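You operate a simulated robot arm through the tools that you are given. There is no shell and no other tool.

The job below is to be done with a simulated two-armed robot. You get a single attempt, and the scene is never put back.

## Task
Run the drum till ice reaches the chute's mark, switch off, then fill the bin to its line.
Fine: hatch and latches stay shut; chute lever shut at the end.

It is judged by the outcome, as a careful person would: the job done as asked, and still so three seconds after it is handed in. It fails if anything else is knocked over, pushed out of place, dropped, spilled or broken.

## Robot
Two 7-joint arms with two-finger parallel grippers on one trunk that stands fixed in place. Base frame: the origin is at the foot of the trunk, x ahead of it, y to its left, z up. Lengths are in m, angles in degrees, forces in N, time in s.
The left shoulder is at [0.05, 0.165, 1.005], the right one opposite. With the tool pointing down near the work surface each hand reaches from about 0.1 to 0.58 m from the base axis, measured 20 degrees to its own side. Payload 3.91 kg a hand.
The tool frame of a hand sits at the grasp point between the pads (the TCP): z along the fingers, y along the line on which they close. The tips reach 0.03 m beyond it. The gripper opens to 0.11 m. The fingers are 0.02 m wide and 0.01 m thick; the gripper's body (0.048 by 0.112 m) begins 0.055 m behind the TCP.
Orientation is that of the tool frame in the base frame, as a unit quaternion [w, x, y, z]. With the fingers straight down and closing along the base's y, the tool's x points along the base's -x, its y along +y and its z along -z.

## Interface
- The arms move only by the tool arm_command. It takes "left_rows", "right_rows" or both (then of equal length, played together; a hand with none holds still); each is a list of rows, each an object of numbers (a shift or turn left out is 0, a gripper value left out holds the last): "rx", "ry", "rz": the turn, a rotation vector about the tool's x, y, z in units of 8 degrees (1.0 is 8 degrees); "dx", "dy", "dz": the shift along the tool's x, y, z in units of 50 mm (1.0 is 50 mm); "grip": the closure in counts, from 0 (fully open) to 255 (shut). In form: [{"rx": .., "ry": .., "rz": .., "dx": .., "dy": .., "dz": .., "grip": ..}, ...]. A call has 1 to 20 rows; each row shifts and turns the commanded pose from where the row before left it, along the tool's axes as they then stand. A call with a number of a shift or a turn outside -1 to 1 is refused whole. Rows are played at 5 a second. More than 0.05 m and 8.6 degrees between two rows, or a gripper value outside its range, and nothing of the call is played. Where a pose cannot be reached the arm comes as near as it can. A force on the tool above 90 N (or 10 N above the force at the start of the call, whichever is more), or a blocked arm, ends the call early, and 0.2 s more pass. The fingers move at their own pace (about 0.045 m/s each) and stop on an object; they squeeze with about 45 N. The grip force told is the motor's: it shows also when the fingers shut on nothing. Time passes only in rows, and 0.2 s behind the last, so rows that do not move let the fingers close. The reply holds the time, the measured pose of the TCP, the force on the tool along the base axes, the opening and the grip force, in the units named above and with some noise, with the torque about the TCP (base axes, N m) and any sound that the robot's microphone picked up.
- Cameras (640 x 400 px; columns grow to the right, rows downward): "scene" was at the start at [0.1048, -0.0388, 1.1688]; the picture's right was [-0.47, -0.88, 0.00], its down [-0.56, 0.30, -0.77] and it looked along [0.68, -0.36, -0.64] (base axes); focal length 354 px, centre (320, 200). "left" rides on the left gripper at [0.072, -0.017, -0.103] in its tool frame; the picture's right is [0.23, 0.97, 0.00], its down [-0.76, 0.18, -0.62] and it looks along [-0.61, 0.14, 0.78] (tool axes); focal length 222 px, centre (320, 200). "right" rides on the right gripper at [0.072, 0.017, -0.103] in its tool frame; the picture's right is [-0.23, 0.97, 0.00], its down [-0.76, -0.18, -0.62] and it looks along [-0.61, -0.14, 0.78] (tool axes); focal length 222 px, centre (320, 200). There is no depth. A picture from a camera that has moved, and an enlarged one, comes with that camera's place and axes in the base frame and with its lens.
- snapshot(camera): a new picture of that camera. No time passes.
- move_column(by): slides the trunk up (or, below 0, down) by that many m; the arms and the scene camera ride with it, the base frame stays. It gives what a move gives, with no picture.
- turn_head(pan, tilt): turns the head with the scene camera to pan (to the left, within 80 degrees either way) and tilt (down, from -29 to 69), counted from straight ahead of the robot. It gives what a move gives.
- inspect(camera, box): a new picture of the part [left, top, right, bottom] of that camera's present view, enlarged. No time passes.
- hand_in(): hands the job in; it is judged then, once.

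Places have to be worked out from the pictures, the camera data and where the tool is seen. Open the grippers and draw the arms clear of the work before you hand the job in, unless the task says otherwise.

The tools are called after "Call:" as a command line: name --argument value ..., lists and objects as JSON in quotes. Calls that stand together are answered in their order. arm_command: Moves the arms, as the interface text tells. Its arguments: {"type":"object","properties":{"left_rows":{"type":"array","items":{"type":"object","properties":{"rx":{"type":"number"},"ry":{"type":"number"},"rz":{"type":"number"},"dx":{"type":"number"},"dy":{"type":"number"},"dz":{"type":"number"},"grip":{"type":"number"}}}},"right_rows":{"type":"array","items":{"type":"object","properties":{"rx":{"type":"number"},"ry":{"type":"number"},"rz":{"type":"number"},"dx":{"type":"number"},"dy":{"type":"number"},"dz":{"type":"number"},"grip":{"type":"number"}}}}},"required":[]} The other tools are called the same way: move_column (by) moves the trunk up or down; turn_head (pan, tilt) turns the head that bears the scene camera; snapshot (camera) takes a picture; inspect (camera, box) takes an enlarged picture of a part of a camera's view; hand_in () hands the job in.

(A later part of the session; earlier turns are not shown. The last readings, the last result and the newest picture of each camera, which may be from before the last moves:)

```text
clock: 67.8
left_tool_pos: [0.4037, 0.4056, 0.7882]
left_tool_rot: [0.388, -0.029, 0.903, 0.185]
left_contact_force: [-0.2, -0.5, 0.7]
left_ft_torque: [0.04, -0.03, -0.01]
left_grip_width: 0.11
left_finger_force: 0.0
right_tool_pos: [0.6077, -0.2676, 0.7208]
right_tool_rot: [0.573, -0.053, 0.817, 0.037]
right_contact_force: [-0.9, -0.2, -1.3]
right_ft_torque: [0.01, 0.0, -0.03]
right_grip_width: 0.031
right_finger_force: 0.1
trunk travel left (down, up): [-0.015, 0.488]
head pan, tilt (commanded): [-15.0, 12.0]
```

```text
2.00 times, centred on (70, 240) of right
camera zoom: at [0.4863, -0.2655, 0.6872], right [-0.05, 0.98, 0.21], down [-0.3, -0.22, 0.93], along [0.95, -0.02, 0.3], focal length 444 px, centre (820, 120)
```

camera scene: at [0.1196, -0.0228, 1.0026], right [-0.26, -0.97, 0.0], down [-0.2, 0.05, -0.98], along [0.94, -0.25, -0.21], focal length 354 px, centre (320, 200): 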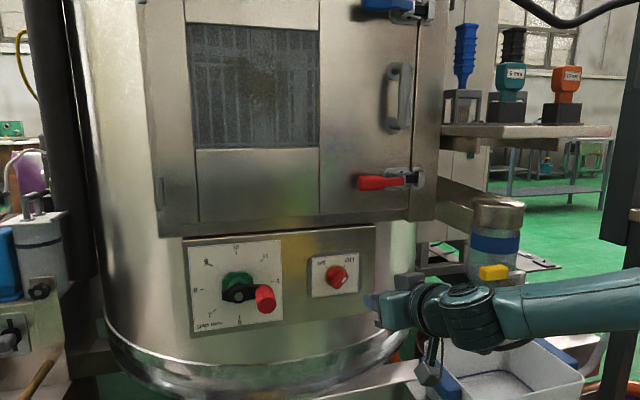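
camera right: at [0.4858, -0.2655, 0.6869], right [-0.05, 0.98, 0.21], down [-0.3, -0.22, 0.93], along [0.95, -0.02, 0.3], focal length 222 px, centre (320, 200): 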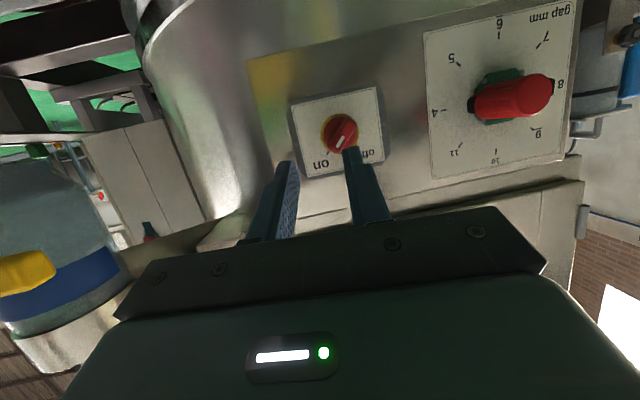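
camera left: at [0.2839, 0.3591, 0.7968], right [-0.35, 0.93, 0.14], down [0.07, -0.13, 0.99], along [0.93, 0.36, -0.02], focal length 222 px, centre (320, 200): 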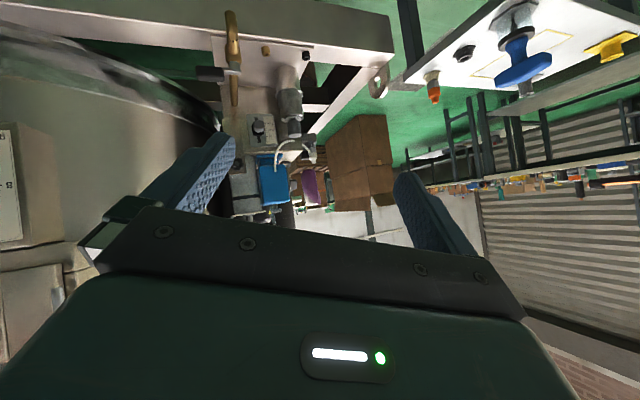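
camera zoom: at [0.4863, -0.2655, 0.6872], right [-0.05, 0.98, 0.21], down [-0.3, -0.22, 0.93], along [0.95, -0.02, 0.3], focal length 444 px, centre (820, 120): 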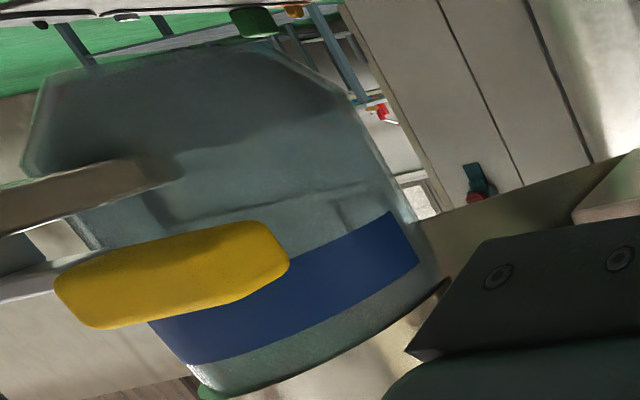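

This head pose shows both the drum window and the whole chute. I'll zoom both, wait a second, and compare.

Call:
inspect --camera "scene" --box '[455, 185, 540, 300]'

Call:
inspect --camera "scene" --box '[180, 10, 330, 160]'

Call:
arm_command --right_rows '[{}, {}, {}, {}, {}]'

Call:
inspect --camera "scene" --box '[455, 185, 540, 300]'

Call:
inspect --camera "scene" --box '[180, 10, 330, 160]'

```text
3.48 times, centred on (498, 242) of scene
camera zoom: at [0.1196, -0.0228, 1.0026], right [-0.26, -0.97, 0.0], down [-0.2, 0.05, -0.98], along [0.94, -0.25, -0.21], focal length 1229 px, centre (-297, 52)
```

zoom: 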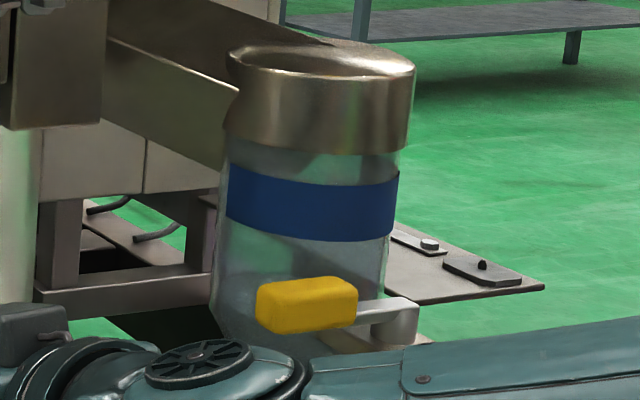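

```text
2.67 times, centred on (255, 85) of scene
camera zoom: at [0.1196, -0.0228, 1.0026], right [-0.26, -0.97, 0.0], down [-0.2, 0.05, -0.98], along [0.94, -0.25, -0.21], focal length 943 px, centre (493, 507)
```

zoom: 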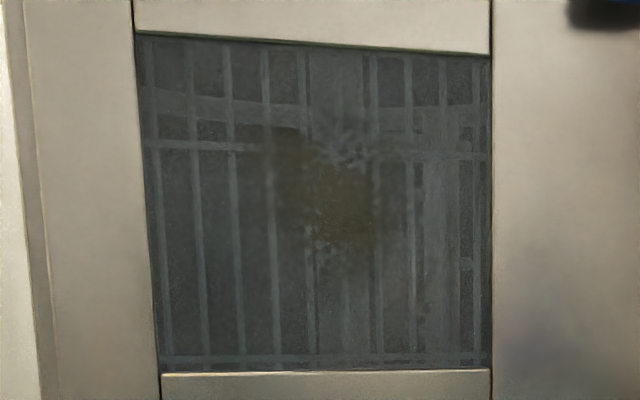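

```text
clock: 69.0
left_tool_pos: [0.4031, 0.4043, 0.7886]
left_tool_rot: [0.388, -0.029, 0.902, 0.186]
left_contact_force: [0.4, 0.2, -0.8]
left_ft_torque: [0.0, 0.01, 0.03]
left_grip_width: 0.1099
left_finger_force: 0.0
right_tool_pos: [0.6085, -0.2673, 0.7205]
right_tool_rot: [0.573, -0.053, 0.817, 0.038]
right_contact_force: [0.4, 0.2, 0.1]
right_ft_torque: [0.0, -0.01, 0.01]
right_grip_width: 0.0307
right_finger_force: 0.1
trunk travel left (down, up): [-0.015, 0.488]
head pan, tilt (commanded): [-15.0, 12.0]
```

```text
3.48 times, centred on (498, 242) of scene
camera zoom: at [0.1196, -0.0228, 1.0026], right [-0.26, -0.97, 0.0], down [-0.2, 0.05, -0.98], along [0.94, -0.25, -0.21], focal length 1229 px, centre (-297, 52)
```

zoom: 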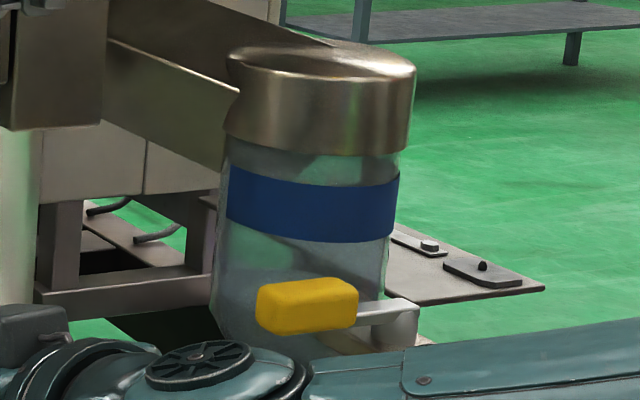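

```text
2.67 times, centred on (255, 85) of scene
camera zoom: at [0.1196, -0.0228, 1.0026], right [-0.26, -0.97, 0.0], down [-0.2, 0.05, -0.98], along [0.94, -0.25, -0.21], focal length 943 px, centre (493, 507)
```

zoom: 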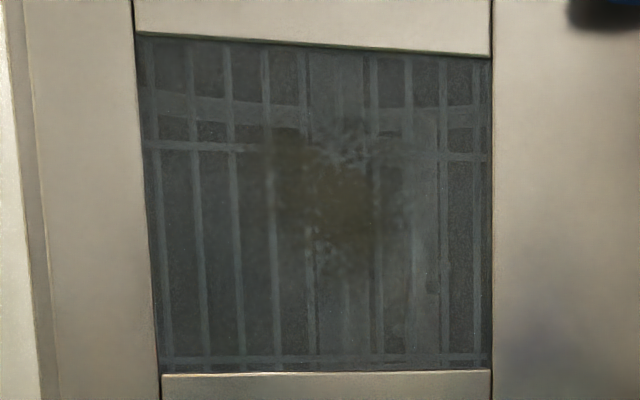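

Faint changes behind the window suggest the drum is turning. I'll wait another 2 seconds and check the level.

Call:
arm_command --right_rows '[{}, {}, {}, {}, {}, {}, {}, {}, {}]'

Call:
inspect --camera "scene" --box '[455, 185, 540, 300]'

Call:
inspect --camera "scene" --box '[180, 10, 330, 160]'

Call:
inspect --camera "right" --box '[0, 140, 140, 340]'

```text
clock: 71.0
left_tool_pos: [0.4029, 0.4045, 0.7894]
left_tool_rot: [0.388, -0.029, 0.902, 0.186]
left_contact_force: [0.2, 0.3, 0.4]
left_ft_torque: [0.0, 0.0, -0.02]
left_grip_width: 0.1099
left_finger_force: 0.1
right_tool_pos: [0.6092, -0.2667, 0.7207]
right_tool_rot: [0.573, -0.054, 0.817, 0.037]
right_contact_force: [-0.2, 0.0, -0.1]
right_ft_torque: [-0.02, 0.02, -0.01]
right_grip_width: 0.0308
right_finger_force: 0.0
trunk travel left (down, up): [-0.015, 0.488]
head pan, tilt (commanded): [-15.0, 12.0]
```

```text
3.48 times, centred on (498, 242) of scene
camera zoom: at [0.1196, -0.0228, 1.0026], right [-0.26, -0.97, 0.0], down [-0.2, 0.05, -0.98], along [0.94, -0.25, -0.21], focal length 1229 px, centre (-297, 52)
```

zoom: 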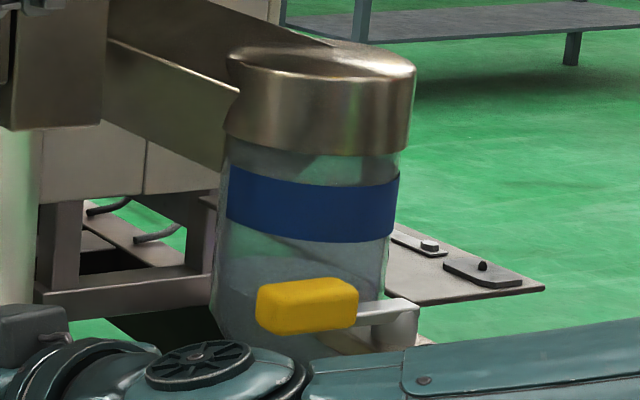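

```text
2.67 times, centred on (255, 85) of scene
camera zoom: at [0.1196, -0.0228, 1.0026], right [-0.26, -0.97, 0.0], down [-0.2, 0.05, -0.98], along [0.94, -0.25, -0.21], focal length 943 px, centre (493, 507)
```

zoom: 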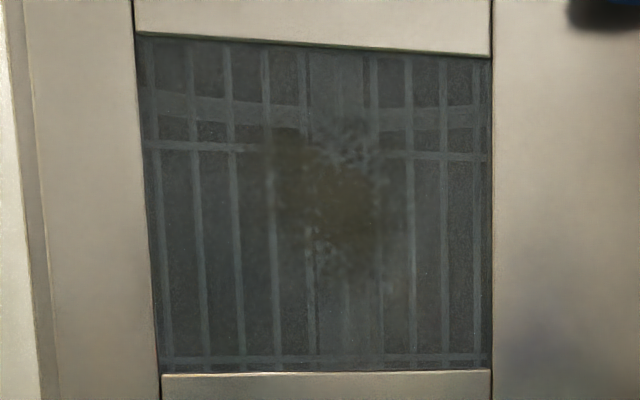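

```text
2.00 times, centred on (70, 240) of right
camera zoom: at [0.4863, -0.2655, 0.6872], right [-0.05, 0.98, 0.21], down [-0.3, -0.22, 0.93], along [0.95, -0.02, 0.3], focal length 444 px, centre (820, 120)
```

zoom: 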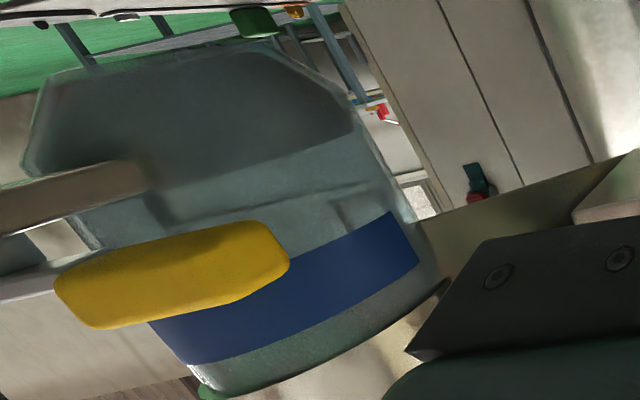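

The right wrist view shows the ice level (dark boundary at the bottle's lower end) rising slowly; at this rate it should reach the blue band around t≈84 s. Meanwhile I'll pre-align the fork at x≈0.64 for the switch-off and check the chute is still visible.

Call:
arm_command --right_rows '[{"dx": -0.143, "dy": 0.212, "dz": 0.31}, {"dx": -0.143, "dy": 0.212, "dz": 0.31}]'

Call:
snapshot --camera "scene"

Call:
inspect --camera "scene" --box '[455, 185, 540, 300]'

Call:
snapshot --camera "right"

```text
clock: 71.6
left_tool_pos: [0.4039, 0.4039, 0.7894]
left_tool_rot: [0.387, -0.029, 0.903, 0.186]
left_contact_force: [-0.1, 0.4, -0.2]
left_ft_torque: [0.02, 0.03, 0.01]
left_grip_width: 0.11
left_finger_force: 0.0
right_tool_pos: [0.6394, -0.2407, 0.7244]
right_tool_rot: [0.573, -0.054, 0.817, 0.038]
right_contact_force: [-0.3, -0.2, 0.5]
right_ft_torque: [-0.06, 0.04, 0.05]
right_grip_width: 0.031
right_finger_force: 0.0
trunk travel left (down, up): [-0.015, 0.488]
head pan, tilt (commanded): [-15.0, 12.0]
```

```text
taken
camera scene: at [0.1195, -0.0229, 1.0026], right [-0.26, -0.97, 0.0], down [-0.2, 0.05, -0.98], along [0.94, -0.25, -0.21], focal length 354 px, centre (320, 200)
```

scene: 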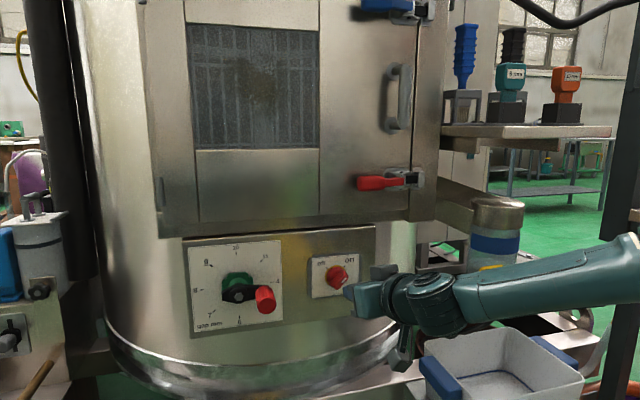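

```text
3.48 times, centred on (498, 242) of scene
camera zoom: at [0.1195, -0.0229, 1.0026], right [-0.26, -0.97, 0.0], down [-0.2, 0.05, -0.98], along [0.94, -0.25, -0.21], focal length 1229 px, centre (-297, 52)
```

zoom: 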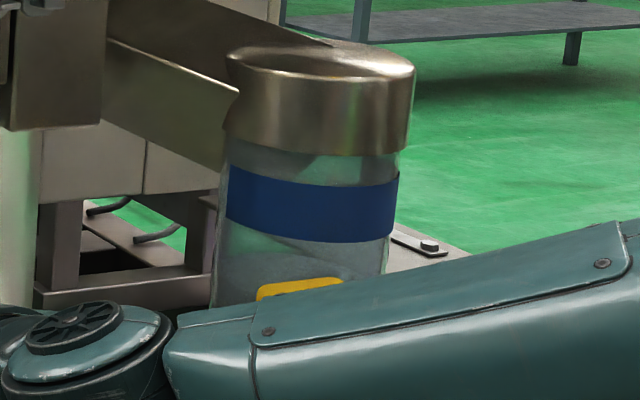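

```text
taken
camera right: at [0.5167, -0.2395, 0.6916], right [-0.05, 0.98, 0.21], down [-0.3, -0.22, 0.93], along [0.95, -0.02, 0.3], focal length 222 px, centre (320, 200)
```

right: 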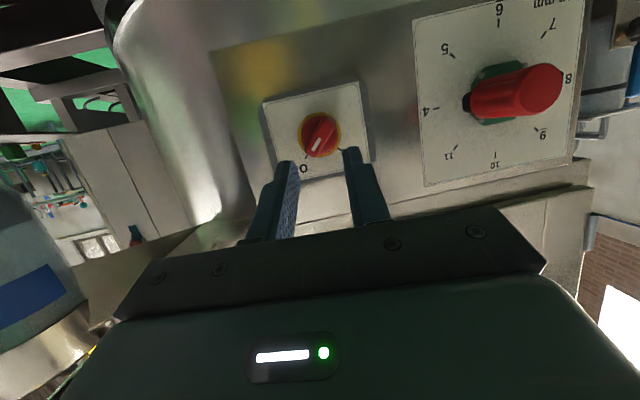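

From this ready position the band and the strip below it remain visible in the scene view. I'll wait about 4 s and look again.

Call:
arm_command --right_rows '[{}, {}, {}, {}, {}, {}, {}, {}, {}, {}, {}, {}, {}, {}, {}, {}, {}, {}, {}]'

Call:
inspect --camera "scene" --box '[475, 200, 530, 280]'

Call:
inspect --camera "right" --box '[0, 170, 110, 330]'

```text
clock: 75.6
left_tool_pos: [0.4038, 0.4054, 0.7885]
left_tool_rot: [0.388, -0.029, 0.902, 0.186]
left_contact_force: [0.8, 0.1, 0.4]
left_ft_torque: [0.02, 0.0, 0.0]
left_grip_width: 0.1098
left_finger_force: 0.0
right_tool_pos: [0.6391, -0.2403, 0.7252]
right_tool_rot: [0.573, -0.054, 0.817, 0.038]
right_contact_force: [0.1, -0.4, -0.3]
right_ft_torque: [-0.01, 0.02, 0.02]
right_grip_width: 0.0311
right_finger_force: 0.1
trunk travel left (down, up): [-0.015, 0.488]
head pan, tilt (commanded): [-15.0, 12.0]
```

```text
5.00 times, centred on (502, 240) of scene
camera zoom: at [0.1196, -0.0228, 1.0026], right [-0.26, -0.97, 0.0], down [-0.2, 0.05, -0.98], along [0.94, -0.25, -0.21], focal length 1767 px, centre (-592, 0)
```

zoom: 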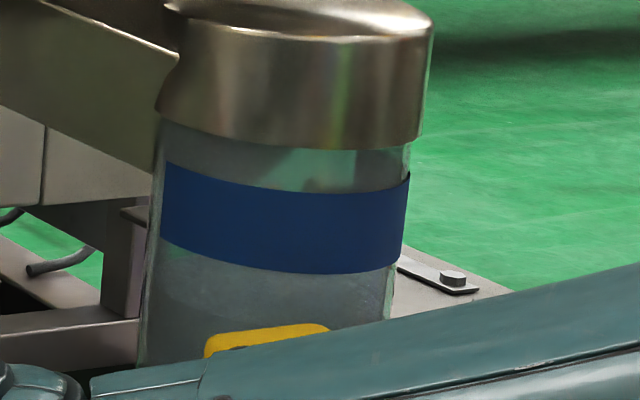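

```text
2.50 times, centred on (55, 250) of right
camera zoom: at [0.5167, -0.2395, 0.6916], right [-0.05, 0.98, 0.21], down [-0.3, -0.22, 0.93], along [0.95, -0.02, 0.3], focal length 555 px, centre (982, 75)
```

zoom: 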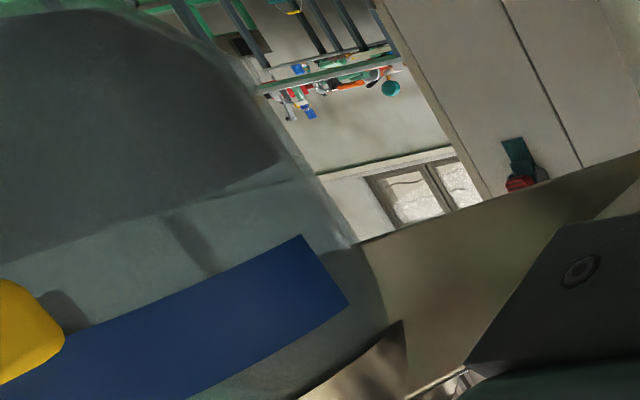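

The level keeps rising; estimated arrival at the band's lower edge is around t≈87 s and mid-band around t≈92 s. I'll wait ~4 s more.

Call:
arm_command --right_rows '[{}, {}, {}, {}, {}, {}, {}, {}, {}, {}, {}, {}, {}, {}, {}, {}, {}, {}, {}, {}]'

Call:
inspect --camera "scene" --box '[475, 200, 530, 280]'

Call:
inspect --camera "right" --box '[0, 170, 110, 330]'

```text
clock: 79.8
left_tool_pos: [0.4038, 0.4046, 0.7884]
left_tool_rot: [0.388, -0.029, 0.902, 0.186]
left_contact_force: [-0.1, 0.1, 0.2]
left_ft_torque: [-0.02, 0.0, -0.03]
left_grip_width: 0.1101
left_finger_force: 0.2
right_tool_pos: [0.6398, -0.242, 0.7243]
right_tool_rot: [0.573, -0.054, 0.817, 0.038]
right_contact_force: [-0.7, -0.1, -1.0]
right_ft_torque: [0.01, -0.03, -0.03]
right_grip_width: 0.0312
right_finger_force: 0.1
trunk travel left (down, up): [-0.015, 0.488]
head pan, tilt (commanded): [-15.0, 12.0]
```

```text
5.00 times, centred on (502, 240) of scene
camera zoom: at [0.1196, -0.0228, 1.0026], right [-0.26, -0.97, 0.0], down [-0.2, 0.05, -0.98], along [0.94, -0.25, -0.21], focal length 1767 px, centre (-592, 0)
```

zoom: 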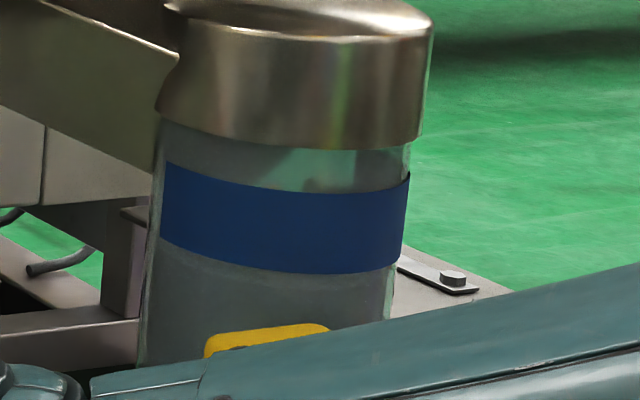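

```text
2.50 times, centred on (55, 250) of right
camera zoom: at [0.5167, -0.2395, 0.6916], right [-0.05, 0.98, 0.21], down [-0.3, -0.22, 0.93], along [0.95, -0.02, 0.3], focal length 555 px, centre (982, 75)
```

zoom: 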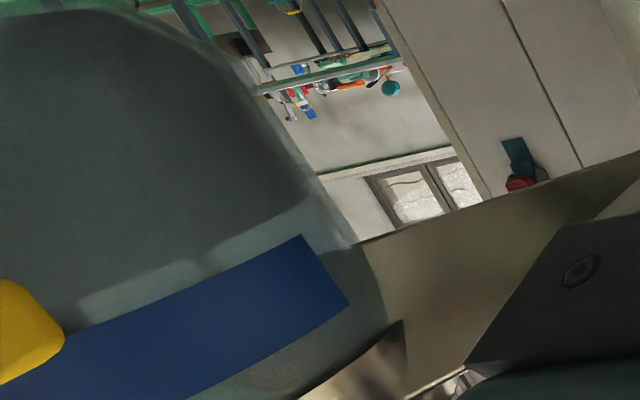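

The level is now close under the band: roughly 2–3 s from its lower edge, with ~6 s of band height. I'll wait 2 s and look once more before going in.

Call:
arm_command --right_rows '[{}, {}, {}, {}, {}, {}, {}, {}, {}, {}]'

Call:
inspect --camera "scene" --box '[475, 200, 530, 280]'

Call:
inspect --camera "right" --box '[0, 170, 110, 330]'

```text
clock: 82.0
left_tool_pos: [0.4035, 0.4034, 0.7876]
left_tool_rot: [0.388, -0.03, 0.902, 0.186]
left_contact_force: [0.1, -0.1, -0.2]
left_ft_torque: [0.0, 0.0, 0.01]
left_grip_width: 0.1102
left_finger_force: 0.0
right_tool_pos: [0.6398, -0.2416, 0.7251]
right_tool_rot: [0.573, -0.053, 0.817, 0.037]
right_contact_force: [-0.4, 0.2, 0.4]
right_ft_torque: [0.01, 0.0, -0.01]
right_grip_width: 0.0311
right_finger_force: 0.0
trunk travel left (down, up): [-0.015, 0.488]
head pan, tilt (commanded): [-15.0, 12.0]
```

```text
5.00 times, centred on (502, 240) of scene
camera zoom: at [0.1196, -0.0228, 1.0026], right [-0.26, -0.97, 0.0], down [-0.2, 0.05, -0.98], along [0.94, -0.25, -0.21], focal length 1767 px, centre (-592, 0)
```

zoom: 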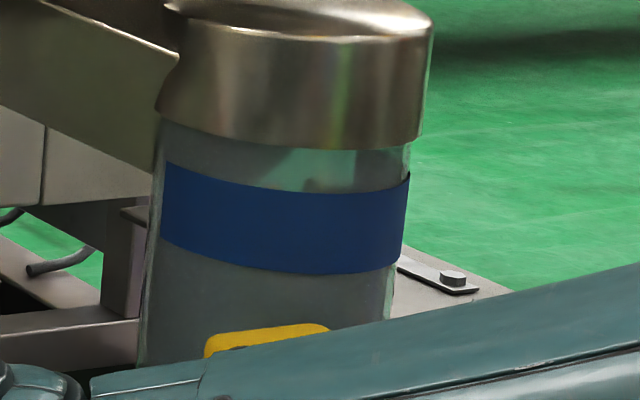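

```text
2.50 times, centred on (55, 250) of right
camera zoom: at [0.5167, -0.2395, 0.6916], right [-0.05, 0.98, 0.21], down [-0.3, -0.22, 0.93], along [0.95, -0.02, 0.3], focal length 555 px, centre (982, 75)
```

zoom: 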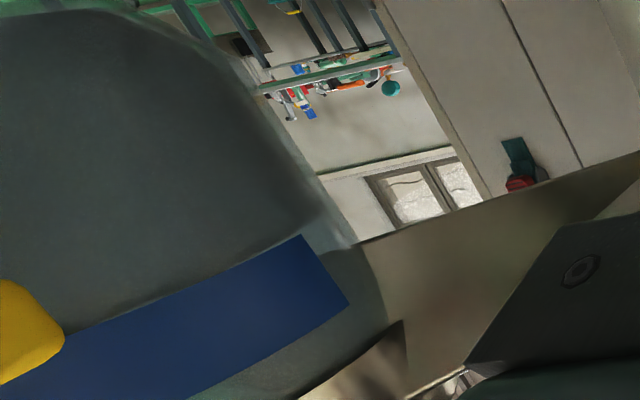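

The level has just reached the band's lower edge. I'll now go in and switch off, timed so the ice stops around a third to half of the way up the band.

Call:
arm_command --right_rows '[{"dx": -0.117, "dy": -0.046, "dz": 0.339}, {"dx": -0.117, "dy": -0.046, "dz": 0.339}, {"dx": -0.117, "dy": -0.046, "dz": 0.339}, {"dx": -0.117, "dy": -0.046, "dz": 0.339}, {}, {}, {}, {"dy": 0.095, "dz": 0.011}, {"dy": 0.095, "dz": 0.011}, {"dy": 0.095, "dz": 0.011}, {"dy": 0.095, "dz": 0.011}, {"dy": 0.095, "dz": 0.011}, {"dy": 0.095, "dz": 0.011}, {"dy": 0.095, "dz": 0.011}]'

Call:
inspect --camera "right" --box '[220, 60, 420, 230]'

```text
clock: 85.0
left_tool_pos: [0.4019, 0.4046, 0.7888]
left_tool_rot: [0.389, -0.029, 0.902, 0.186]
left_contact_force: [0.0, -0.1, 0.6]
left_ft_torque: [0.01, 0.02, 0.02]
left_grip_width: 0.1102
left_finger_force: 0.1
right_tool_pos: [0.7106, -0.2134, 0.7264]
right_tool_rot: [0.577, -0.049, 0.814, 0.033]
right_contact_force: [-4.3, -23.1, 17.2]
right_ft_torque: [-0.78, -0.57, -0.51]
right_grip_width: 0.0427
right_finger_force: 11.4
trunk travel left (down, up): [-0.015, 0.488]
head pan, tilt (commanded): [-15.0, 12.0]
```

```text
2.35 times, centred on (320, 145) of right
camera zoom: at [0.5878, -0.2103, 0.6924], right [-0.04, 0.98, 0.21], down [-0.31, -0.21, 0.93], along [0.95, -0.03, 0.31], focal length 523 px, centre (320, 329)
```

zoom: 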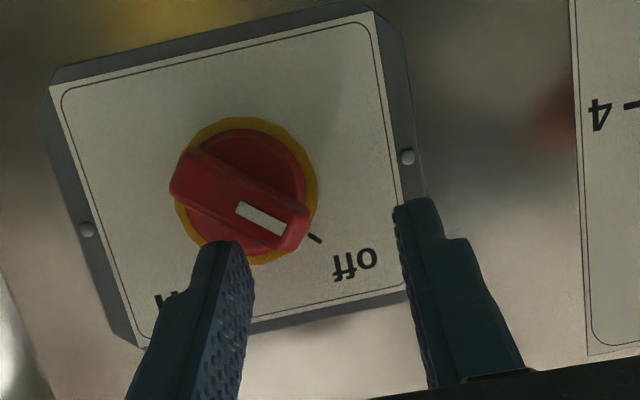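

The pointer is back on the "off" tick. I'll ease off and retreat to check the knob and the ice level.

Call:
arm_command --right_rows '[{"dy": -0.12}, {"dx": 0.26, "dz": -0.65}, {"dx": 0.26, "dz": -0.65}, {"dx": 0.26, "dz": -0.65}]'

Call:
inspect --camera "right" --box '[270, 70, 400, 180]'

Call:
inspect --camera "right" --box '[0, 140, 140, 340]'

Call:
inspect --camera "scene" --box '[475, 195, 530, 280]'

Call:
inspect --camera "scene" --box '[295, 240, 375, 305]'

```text
clock: 86.0
left_tool_pos: [0.4035, 0.4056, 0.7879]
left_tool_rot: [0.388, -0.03, 0.902, 0.186]
left_contact_force: [0.0, -0.3, -0.6]
left_ft_torque: [-0.01, 0.03, 0.02]
left_grip_width: 0.11
left_finger_force: 0.1
right_tool_pos: [0.6061, -0.226, 0.7165]
right_tool_rot: [0.572, -0.054, 0.818, 0.037]
right_contact_force: [-0.3, 0.5, 0.2]
right_ft_torque: [-0.01, -0.01, 0.0]
right_grip_width: 0.0309
right_finger_force: 0.0
trunk travel left (down, up): [-0.015, 0.488]
head pan, tilt (commanded): [-15.0, 12.0]
```

```text
3.64 times, centred on (335, 125) of right
camera zoom: at [0.4828, -0.2252, 0.6836], right [-0.05, 0.98, 0.21], down [-0.3, -0.22, 0.93], along [0.95, -0.02, 0.3], focal length 808 px, centre (266, 473)
```

zoom: 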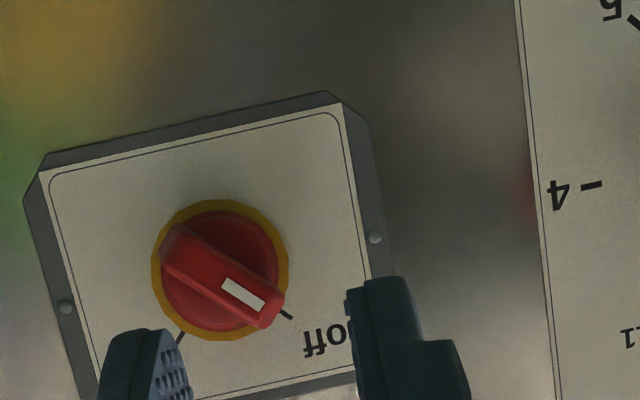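

```text
2.00 times, centred on (70, 240) of right
camera zoom: at [0.4828, -0.2252, 0.6836], right [-0.05, 0.98, 0.21], down [-0.3, -0.22, 0.93], along [0.95, -0.02, 0.3], focal length 444 px, centre (820, 120)
```

zoom: 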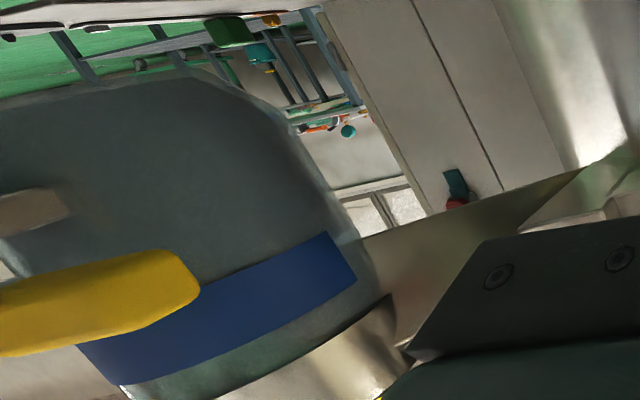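

```text
4.71 times, centred on (502, 238) of scene
camera zoom: at [0.1198, -0.0226, 1.0026], right [-0.26, -0.97, 0.0], down [-0.2, 0.05, -0.98], along [0.94, -0.25, -0.21], focal length 1663 px, centre (-539, 24)
```

zoom: 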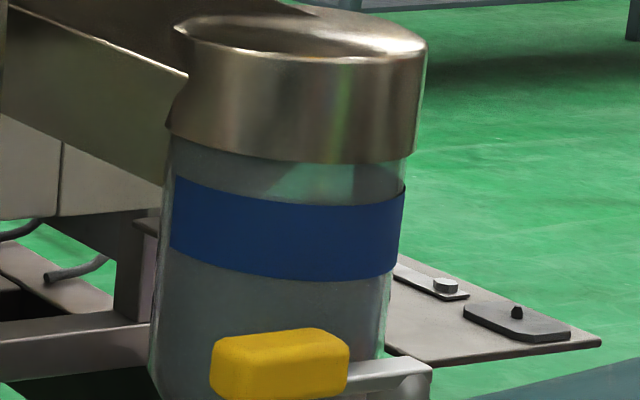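

```text
6.15 times, centred on (335, 272) of scene
camera zoom: at [0.1198, -0.0226, 1.0026], right [-0.26, -0.97, 0.0], down [-0.2, 0.05, -0.98], along [0.94, -0.25, -0.21], focal length 2175 px, centre (228, -246)
```

zoom: 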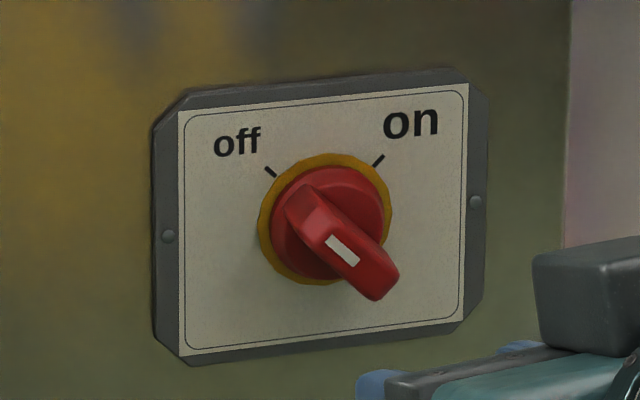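

The switch reads "off" and the ice stands within the blue band (glass just above the band is still clear). Next the lever: I'll withdraw the hand and yaw it toward the chute in preparation for pinching the yellow grip.

Call:
arm_command --right_rows '[{"dx": 0.036, "dy": -0.418, "dz": -0.688}, {"dx": 0.036, "dy": -0.418, "dz": -0.688}, {"dx": 0.036, "dy": -0.418, "dz": -0.688}, {"dx": 0.036, "dy": -0.418, "dz": -0.688}, {"rx": 0.93, "rz": 0.34}, {"rx": 0.93, "rz": 0.34}, {"rx": 0.93, "rz": 0.34}, {"rx": 0.93, "rz": 0.34}]'

Call:
turn_head --pan -30 --tilt 28

Call:
snapshot --camera "scene"

Call:
snapshot --camera "right"

```text
clock: 87.8
left_tool_pos: [0.4031, 0.4038, 0.7882]
left_tool_rot: [0.388, -0.029, 0.902, 0.186]
left_contact_force: [0.4, 0.7, 0.3]
left_ft_torque: [-0.02, -0.02, 0.01]
left_grip_width: 0.11
left_finger_force: 0.1
right_tool_pos: [0.4874, -0.3275, 0.7585]
right_tool_rot: [0.562, 0.174, 0.8, -0.12]
right_contact_force: [-0.1, 0.3, -0.5]
right_ft_torque: [-0.02, -0.02, 0.06]
right_grip_width: 0.0308
right_finger_force: 0.0
trunk travel left (down, up): [-0.015, 0.488]
head pan, tilt (commanded): [-15.0, 12.0]
```

```text
clock: 88.6
left_tool_pos: [0.4022, 0.4052, 0.7884]
left_tool_rot: [0.388, -0.028, 0.902, 0.186]
left_contact_force: [-0.4, 0.1, 0.4]
left_ft_torque: [0.0, -0.02, 0.01]
left_grip_width: 0.1101
left_finger_force: 0.1
right_tool_pos: [0.4863, -0.3267, 0.7587]
right_tool_rot: [0.563, 0.171, 0.8, -0.12]
right_contact_force: [-0.3, 0.1, -1.1]
right_ft_torque: [0.0, -0.01, -0.05]
right_grip_width: 0.031
right_finger_force: 0.1
trunk travel left (down, up): [-0.015, 0.488]
head pan, tilt (commanded): [-30.0, 28.0]
```

```text
taken
camera scene: at [0.1086, -0.0442, 0.9768], right [-0.5, -0.87, 0.0], down [-0.41, 0.23, -0.88], along [0.77, -0.44, -0.47], focal length 354 px, centre (320, 200)
```

scene: 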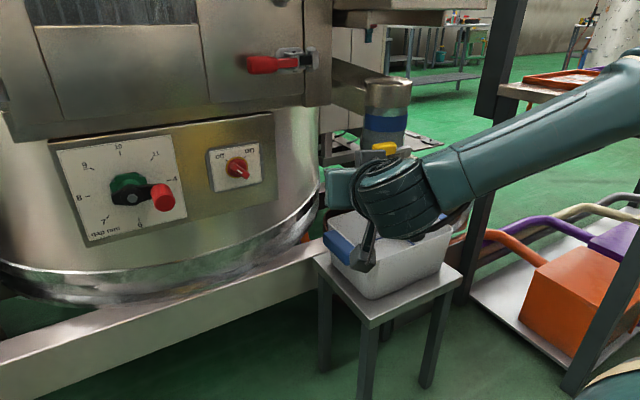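

```text
taken
camera right: at [0.3819, -0.2611, 0.7259], right [0.47, 0.86, 0.21], down [-0.37, -0.03, 0.93], along [0.8, -0.52, 0.3], focal length 222 px, centre (320, 200)
```

right: 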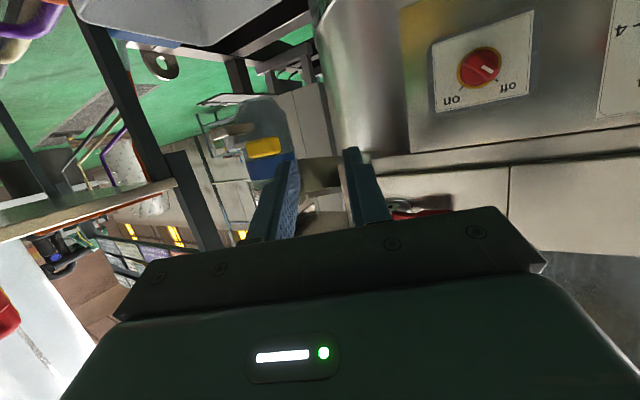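

Good, pose as expected. Now I'll roll the hand 90° about its axis so the fingers close vertically on the grip, and widen the opening to ~55 mm.

Call:
arm_command --right_rows '[{"rz": 0.94, "grip": 128}, {"rz": 0.94}, {"rz": 0.94}, {"rz": 0.94}, {"rz": 0.94}, {"rz": 0.94}]'

Call:
snapshot --camera "scene"

Call:
snapshot --camera "right"

```text
clock: 90.0
left_tool_pos: [0.4032, 0.4057, 0.7883]
left_tool_rot: [0.388, -0.029, 0.902, 0.185]
left_contact_force: [-0.9, 0.0, -0.1]
left_ft_torque: [0.01, 0.0, 0.03]
left_grip_width: 0.1098
left_finger_force: 0.0
right_tool_pos: [0.4862, -0.3276, 0.7596]
right_tool_rot: [0.565, 0.467, 0.672, 0.105]
right_contact_force: [0.3, -0.5, 0.0]
right_ft_torque: [-0.04, 0.03, 0.01]
right_grip_width: 0.0551
right_finger_force: 0.0
trunk travel left (down, up): [-0.015, 0.488]
head pan, tilt (commanded): [-30.0, 28.0]
```

```text
taken
camera scene: at [0.1086, -0.0442, 0.9767], right [-0.5, -0.87, 0.0], down [-0.41, 0.23, -0.88], along [0.76, -0.44, -0.47], focal length 354 px, centre (320, 200)
```

scene: 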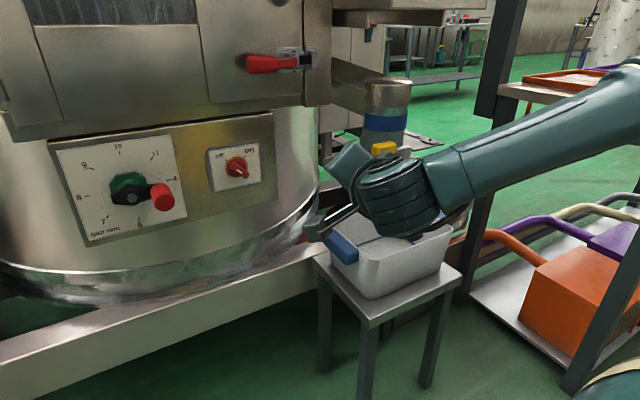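

```text
taken
camera right: at [0.4117, -0.2234, 0.7583], right [0.48, 0.36, 0.8], down [-0.68, -0.42, 0.6], along [0.55, -0.83, 0.04], focal length 222 px, centre (320, 200)
```

right: 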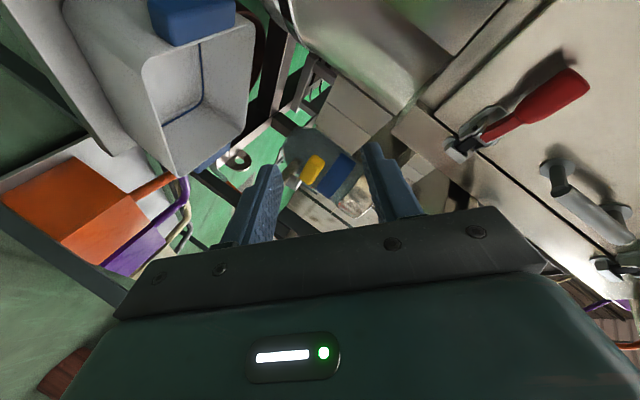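

The 45° roll works, and the wrist camera now sees both the bin interior and the chute. I'll complete the roll to 90°.

Call:
arm_command --right_rows '[{"rz": 0.94}, {"rz": 0.94}, {"rz": 0.94}, {"rz": 0.94}, {"rz": 0.94}, {"rz": 0.94}]'

Call:
snapshot --camera "scene"

Call:
snapshot --camera "right"

```text
clock: 91.4
left_tool_pos: [0.4038, 0.4043, 0.7889]
left_tool_rot: [0.388, -0.029, 0.902, 0.186]
left_contact_force: [-0.5, -0.3, -0.1]
left_ft_torque: [0.0, 0.02, -0.01]
left_grip_width: 0.11
left_finger_force: 0.0
right_tool_pos: [0.487, -0.3271, 0.7595]
right_tool_rot: [0.48, 0.689, 0.442, 0.315]
right_contact_force: [-0.1, -0.7, -0.4]
right_ft_torque: [0.01, -0.01, 0.0]
right_grip_width: 0.0549
right_finger_force: 0.1
trunk travel left (down, up): [-0.015, 0.488]
head pan, tilt (commanded): [-30.0, 28.0]
```

```text
taken
camera scene: at [0.1086, -0.0442, 0.9767], right [-0.5, -0.87, 0.0], down [-0.41, 0.23, -0.88], along [0.76, -0.44, -0.47], focal length 354 px, centre (320, 200)
```

scene: 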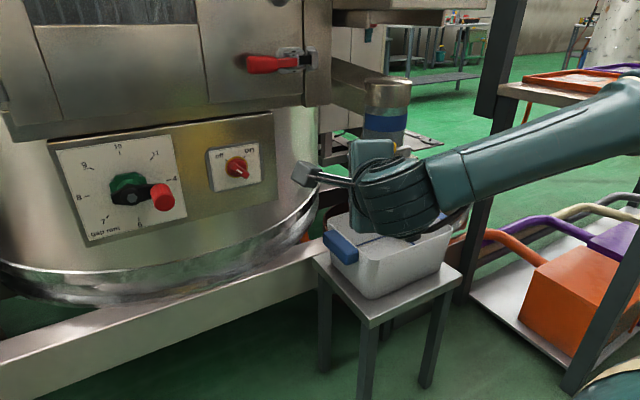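

```text
taken
camera right: at [0.4332, -0.2236, 0.8111], right [0.21, -0.35, 0.91], down [-0.9, -0.43, 0.04], along [0.38, -0.83, -0.4], focal length 222 px, centre (320, 200)
```

right: 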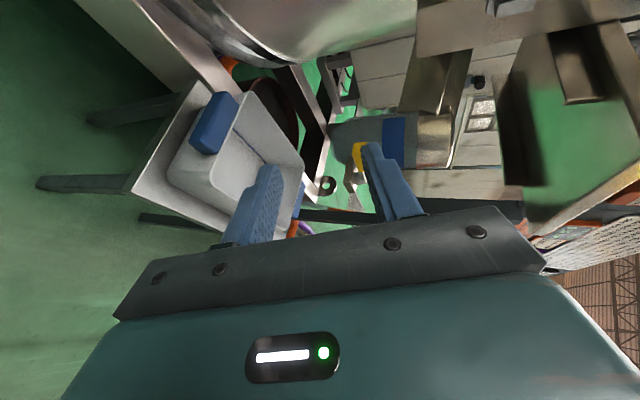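

Roll is complete; the fingers now close nearly vertically (20° tilt). I'll try levelling the hand by pitching up ~16° here in free space and see whether it holds.

Call:
arm_command --right_rows '[{"rx": -0.7}, {"rx": -0.7}, {"rx": -0.7}]'

Call:
snapshot --camera "right"

Call:
snapshot --camera "scene"

```text
clock: 92.2
left_tool_pos: [0.4033, 0.4045, 0.7887]
left_tool_rot: [0.387, -0.029, 0.903, 0.186]
left_contact_force: [0.4, -0.2, 0.1]
left_ft_torque: [-0.01, 0.02, 0.02]
left_grip_width: 0.1102
left_finger_force: 0.1
right_tool_pos: [0.4862, -0.3269, 0.7592]
right_tool_rot: [0.577, 0.613, 0.391, 0.371]
right_contact_force: [0.3, -0.9, 1.3]
right_ft_torque: [-0.01, 0.03, 0.02]
right_grip_width: 0.0547
right_finger_force: 0.1
trunk travel left (down, up): [-0.015, 0.488]
head pan, tilt (commanded): [-30.0, 28.0]
```

```text
taken
camera right: at [0.4238, -0.2178, 0.7829], right [-0.05, -0.23, 0.97], down [-0.89, -0.43, -0.15], along [0.45, -0.87, -0.19], focal length 222 px, centre (320, 200)
```

right: 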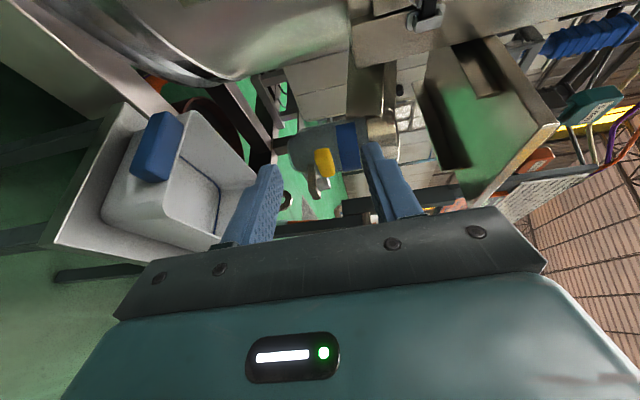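

```text
taken
camera scene: at [0.1085, -0.0447, 0.9766], right [-0.5, -0.87, 0.0], down [-0.41, 0.24, -0.88], along [0.76, -0.44, -0.47], focal length 354 px, centre (320, 200)
```

scene: 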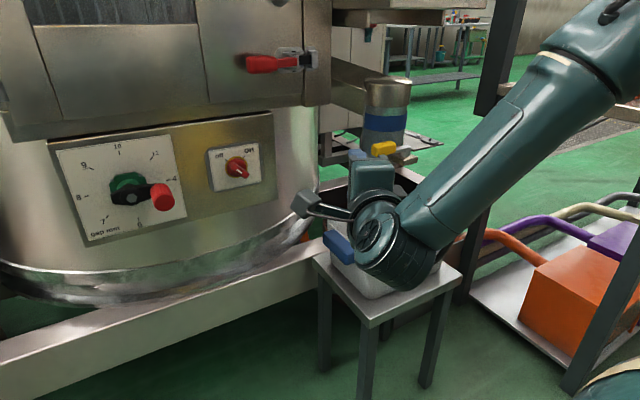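

The hand is now level with fingers closing vertically, and no limits. I'll zoom in from both cameras to refine the grip and pivot positions before approaching.

Call:
inspect --camera "right" --box '[270, 100, 400, 220]'

Call:
inspect --camera "scene" --box '[330, 70, 450, 190]'

Call:
inspect --camera "right" --box '[80, 80, 290, 260]'

```text
3.33 times, centred on (335, 160) of right
camera zoom: at [0.4238, -0.2178, 0.7829], right [-0.05, -0.23, 0.97], down [-0.89, -0.43, -0.15], along [0.45, -0.87, -0.19], focal length 740 px, centre (270, 333)
```

zoom: 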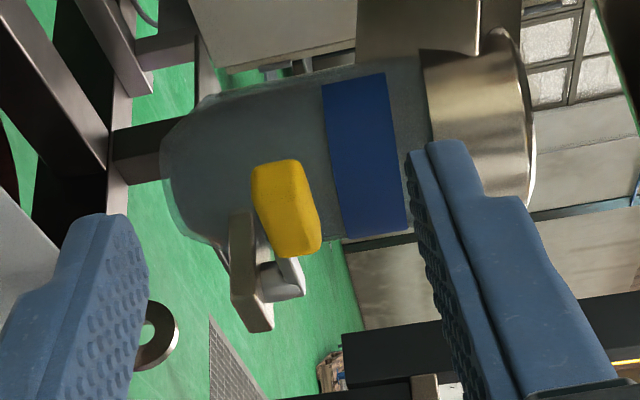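

```text
3.33 times, centred on (390, 130) of scene
camera zoom: at [0.1085, -0.0447, 0.9766], right [-0.5, -0.87, 0.0], down [-0.41, 0.24, -0.88], along [0.76, -0.44, -0.47], focal length 1178 px, centre (87, 433)
```

zoom: 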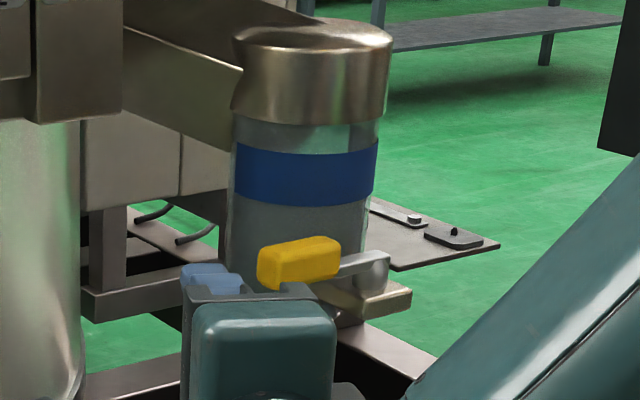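

```text
2.22 times, centred on (185, 170) of right
camera zoom: at [0.4238, -0.2178, 0.7829], right [-0.05, -0.23, 0.97], down [-0.89, -0.43, -0.15], along [0.45, -0.87, -0.19], focal length 494 px, centre (620, 267)
```

zoom: 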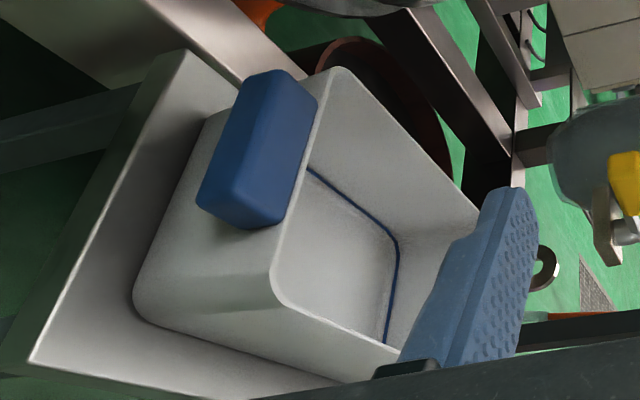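

Both cameras agree: grip centre [0.626, -0.491, 0.7355], running from about [0.627, -0.460] to [0.618, -0.515]; pivot near [0.617, -0.545]. I'll move to a stand-off ~6 cm in front of the grip.

Call:
arm_command --right_rows '[{"dx": -0.43, "dy": -0.064, "dz": 0.617}, {"dx": -0.43, "dy": -0.064, "dz": 0.617}, {"dx": -0.43, "dy": -0.064, "dz": 0.617}, {"dx": -0.43, "dy": -0.064, "dz": 0.617}]'

Call:
snapshot --camera "right"

Call:
snapshot --camera "scene"

Call:
inspect --camera "scene" --box '[340, 70, 440, 180]'

```text
clock: 93.2
left_tool_pos: [0.4036, 0.4042, 0.7879]
left_tool_rot: [0.387, -0.029, 0.902, 0.186]
left_contact_force: [0.3, 0.0, 0.4]
left_ft_torque: [-0.01, 0.0, 0.02]
left_grip_width: 0.1098
left_finger_force: 0.0
right_tool_pos: [0.4965, -0.343, 0.7784]
right_tool_rot: [0.577, 0.614, 0.391, 0.371]
right_contact_force: [0.3, 0.0, -0.3]
right_ft_torque: [0.02, -0.01, -0.01]
right_grip_width: 0.055
right_finger_force: 0.0
right hand out of reach, approached as far as the arm can: row 1, 2, 3, 4
trunk travel left (down, up): [-0.015, 0.488]
head pan, tilt (commanded): [-30.0, 28.0]
```

```text
taken
camera right: at [0.4342, -0.2339, 0.802], right [-0.05, -0.23, 0.97], down [-0.89, -0.43, -0.15], along [0.45, -0.87, -0.19], focal length 222 px, centre (320, 200)
```

right: 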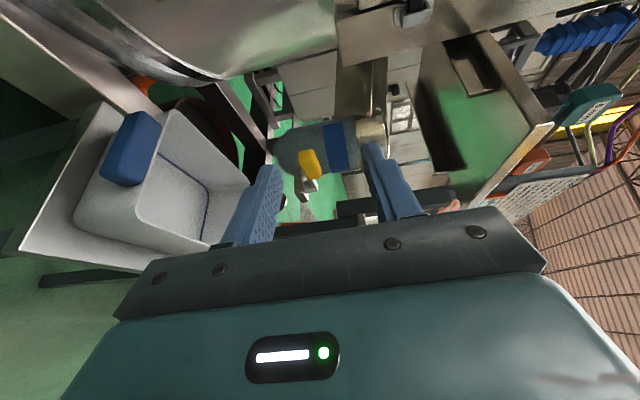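

```text
taken
camera scene: at [0.1086, -0.0443, 0.9767], right [-0.5, -0.87, 0.0], down [-0.41, 0.23, -0.88], along [0.76, -0.44, -0.47], focal length 354 px, centre (320, 200)
```

scene: 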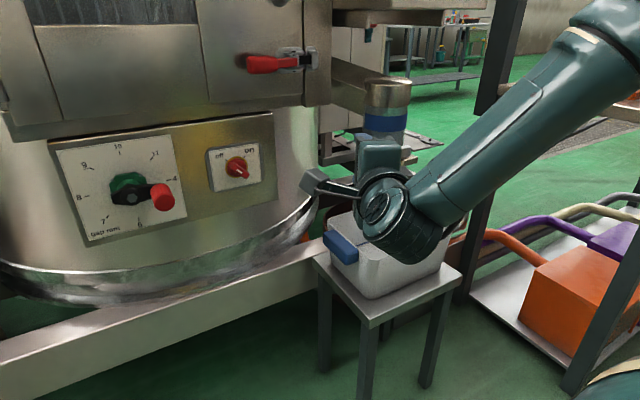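

```text
3.64 times, centred on (390, 125) of scene
camera zoom: at [0.1086, -0.0443, 0.9767], right [-0.5, -0.87, 0.0], down [-0.41, 0.23, -0.88], along [0.76, -0.44, -0.47], focal length 1285 px, centre (66, 473)
```

zoom: 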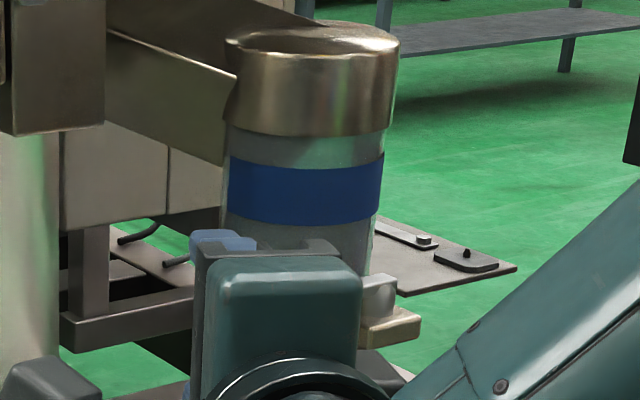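

A joint limit blocks sliding right while level – the same barrier as before, which I could cross at ~45° pitch. I'll pitch down ~38°, move right, and then level again.

Call:
arm_command --right_rows '[{"rx": 0.95}, {"rx": 0.95}, {"rx": 0.95}, {"rx": 0.95}, {"rx": 0.95}]'

Call:
snapshot --camera "scene"

```text
clock: 94.4
left_tool_pos: [0.4026, 0.4049, 0.7881]
left_tool_rot: [0.388, -0.029, 0.902, 0.186]
left_contact_force: [0.2, -0.1, 0.0]
left_ft_torque: [0.01, -0.02, -0.03]
left_grip_width: 0.1099
left_finger_force: 0.0
right_tool_pos: [0.4981, -0.3434, 0.779]
right_tool_rot: [0.345, 0.765, 0.493, 0.227]
right_contact_force: [-0.6, 0.5, 0.5]
right_ft_torque: [-0.04, -0.01, 0.0]
right_grip_width: 0.0547
right_finger_force: 0.1
trunk travel left (down, up): [-0.015, 0.488]
head pan, tilt (commanded): [-30.0, 28.0]
```

```text
taken
camera scene: at [0.1085, -0.0443, 0.9767], right [-0.5, -0.87, 0.0], down [-0.41, 0.23, -0.88], along [0.76, -0.44, -0.47], focal length 354 px, centre (320, 200)
```

scene: 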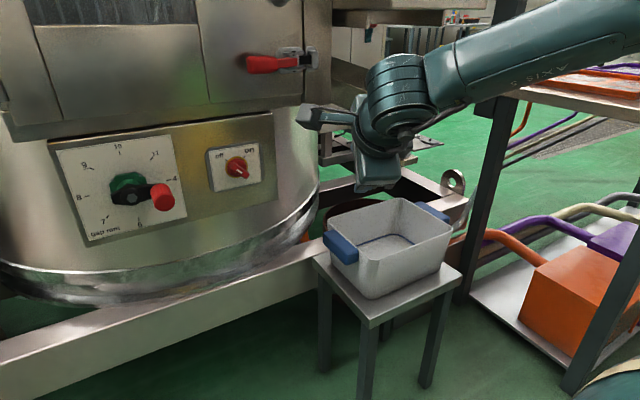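

At 41° pitch the hand is free and the bin is in plain view. I'll move right at this pitch to about y −0.47.

Call:
arm_command --right_rows '[{"dx": -0.53, "dy": 0.24, "dz": 0.25}, {"dx": -0.53, "dy": 0.24, "dz": 0.25}, {"dx": -0.53, "dy": 0.24, "dz": 0.25}, {"dx": -0.53, "dy": 0.24, "dz": 0.25}]'

Call:
snapshot --camera "scene"

```text
clock: 95.4
left_tool_pos: [0.4028, 0.4047, 0.7884]
left_tool_rot: [0.388, -0.029, 0.902, 0.186]
left_contact_force: [0.6, -0.2, -0.9]
left_ft_torque: [0.0, 0.02, -0.04]
left_grip_width: 0.11
left_finger_force: 0.0
right_tool_pos: [0.5161, -0.4673, 0.7833]
right_tool_rot: [0.346, 0.766, 0.492, 0.227]
right_contact_force: [-0.2, 1.5, 0.0]
right_ft_torque: [-0.01, -0.01, 0.02]
right_grip_width: 0.0547
right_finger_force: 0.0
trunk travel left (down, up): [-0.015, 0.488]
head pan, tilt (commanded): [-30.0, 28.0]
```

```text
taken
camera scene: at [0.1086, -0.0441, 0.9767], right [-0.5, -0.87, 0.0], down [-0.41, 0.23, -0.88], along [0.76, -0.44, -0.47], focal length 354 px, centre (320, 200)
```

scene: 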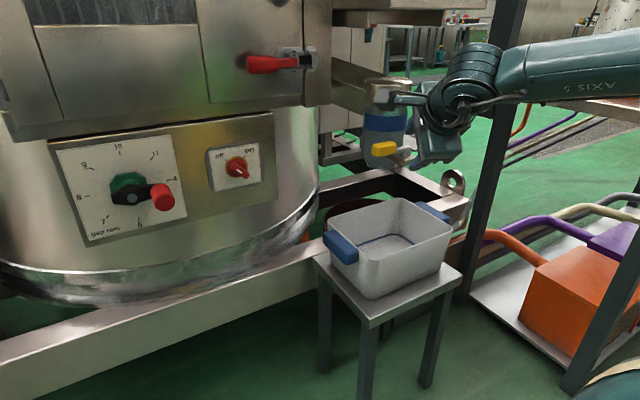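

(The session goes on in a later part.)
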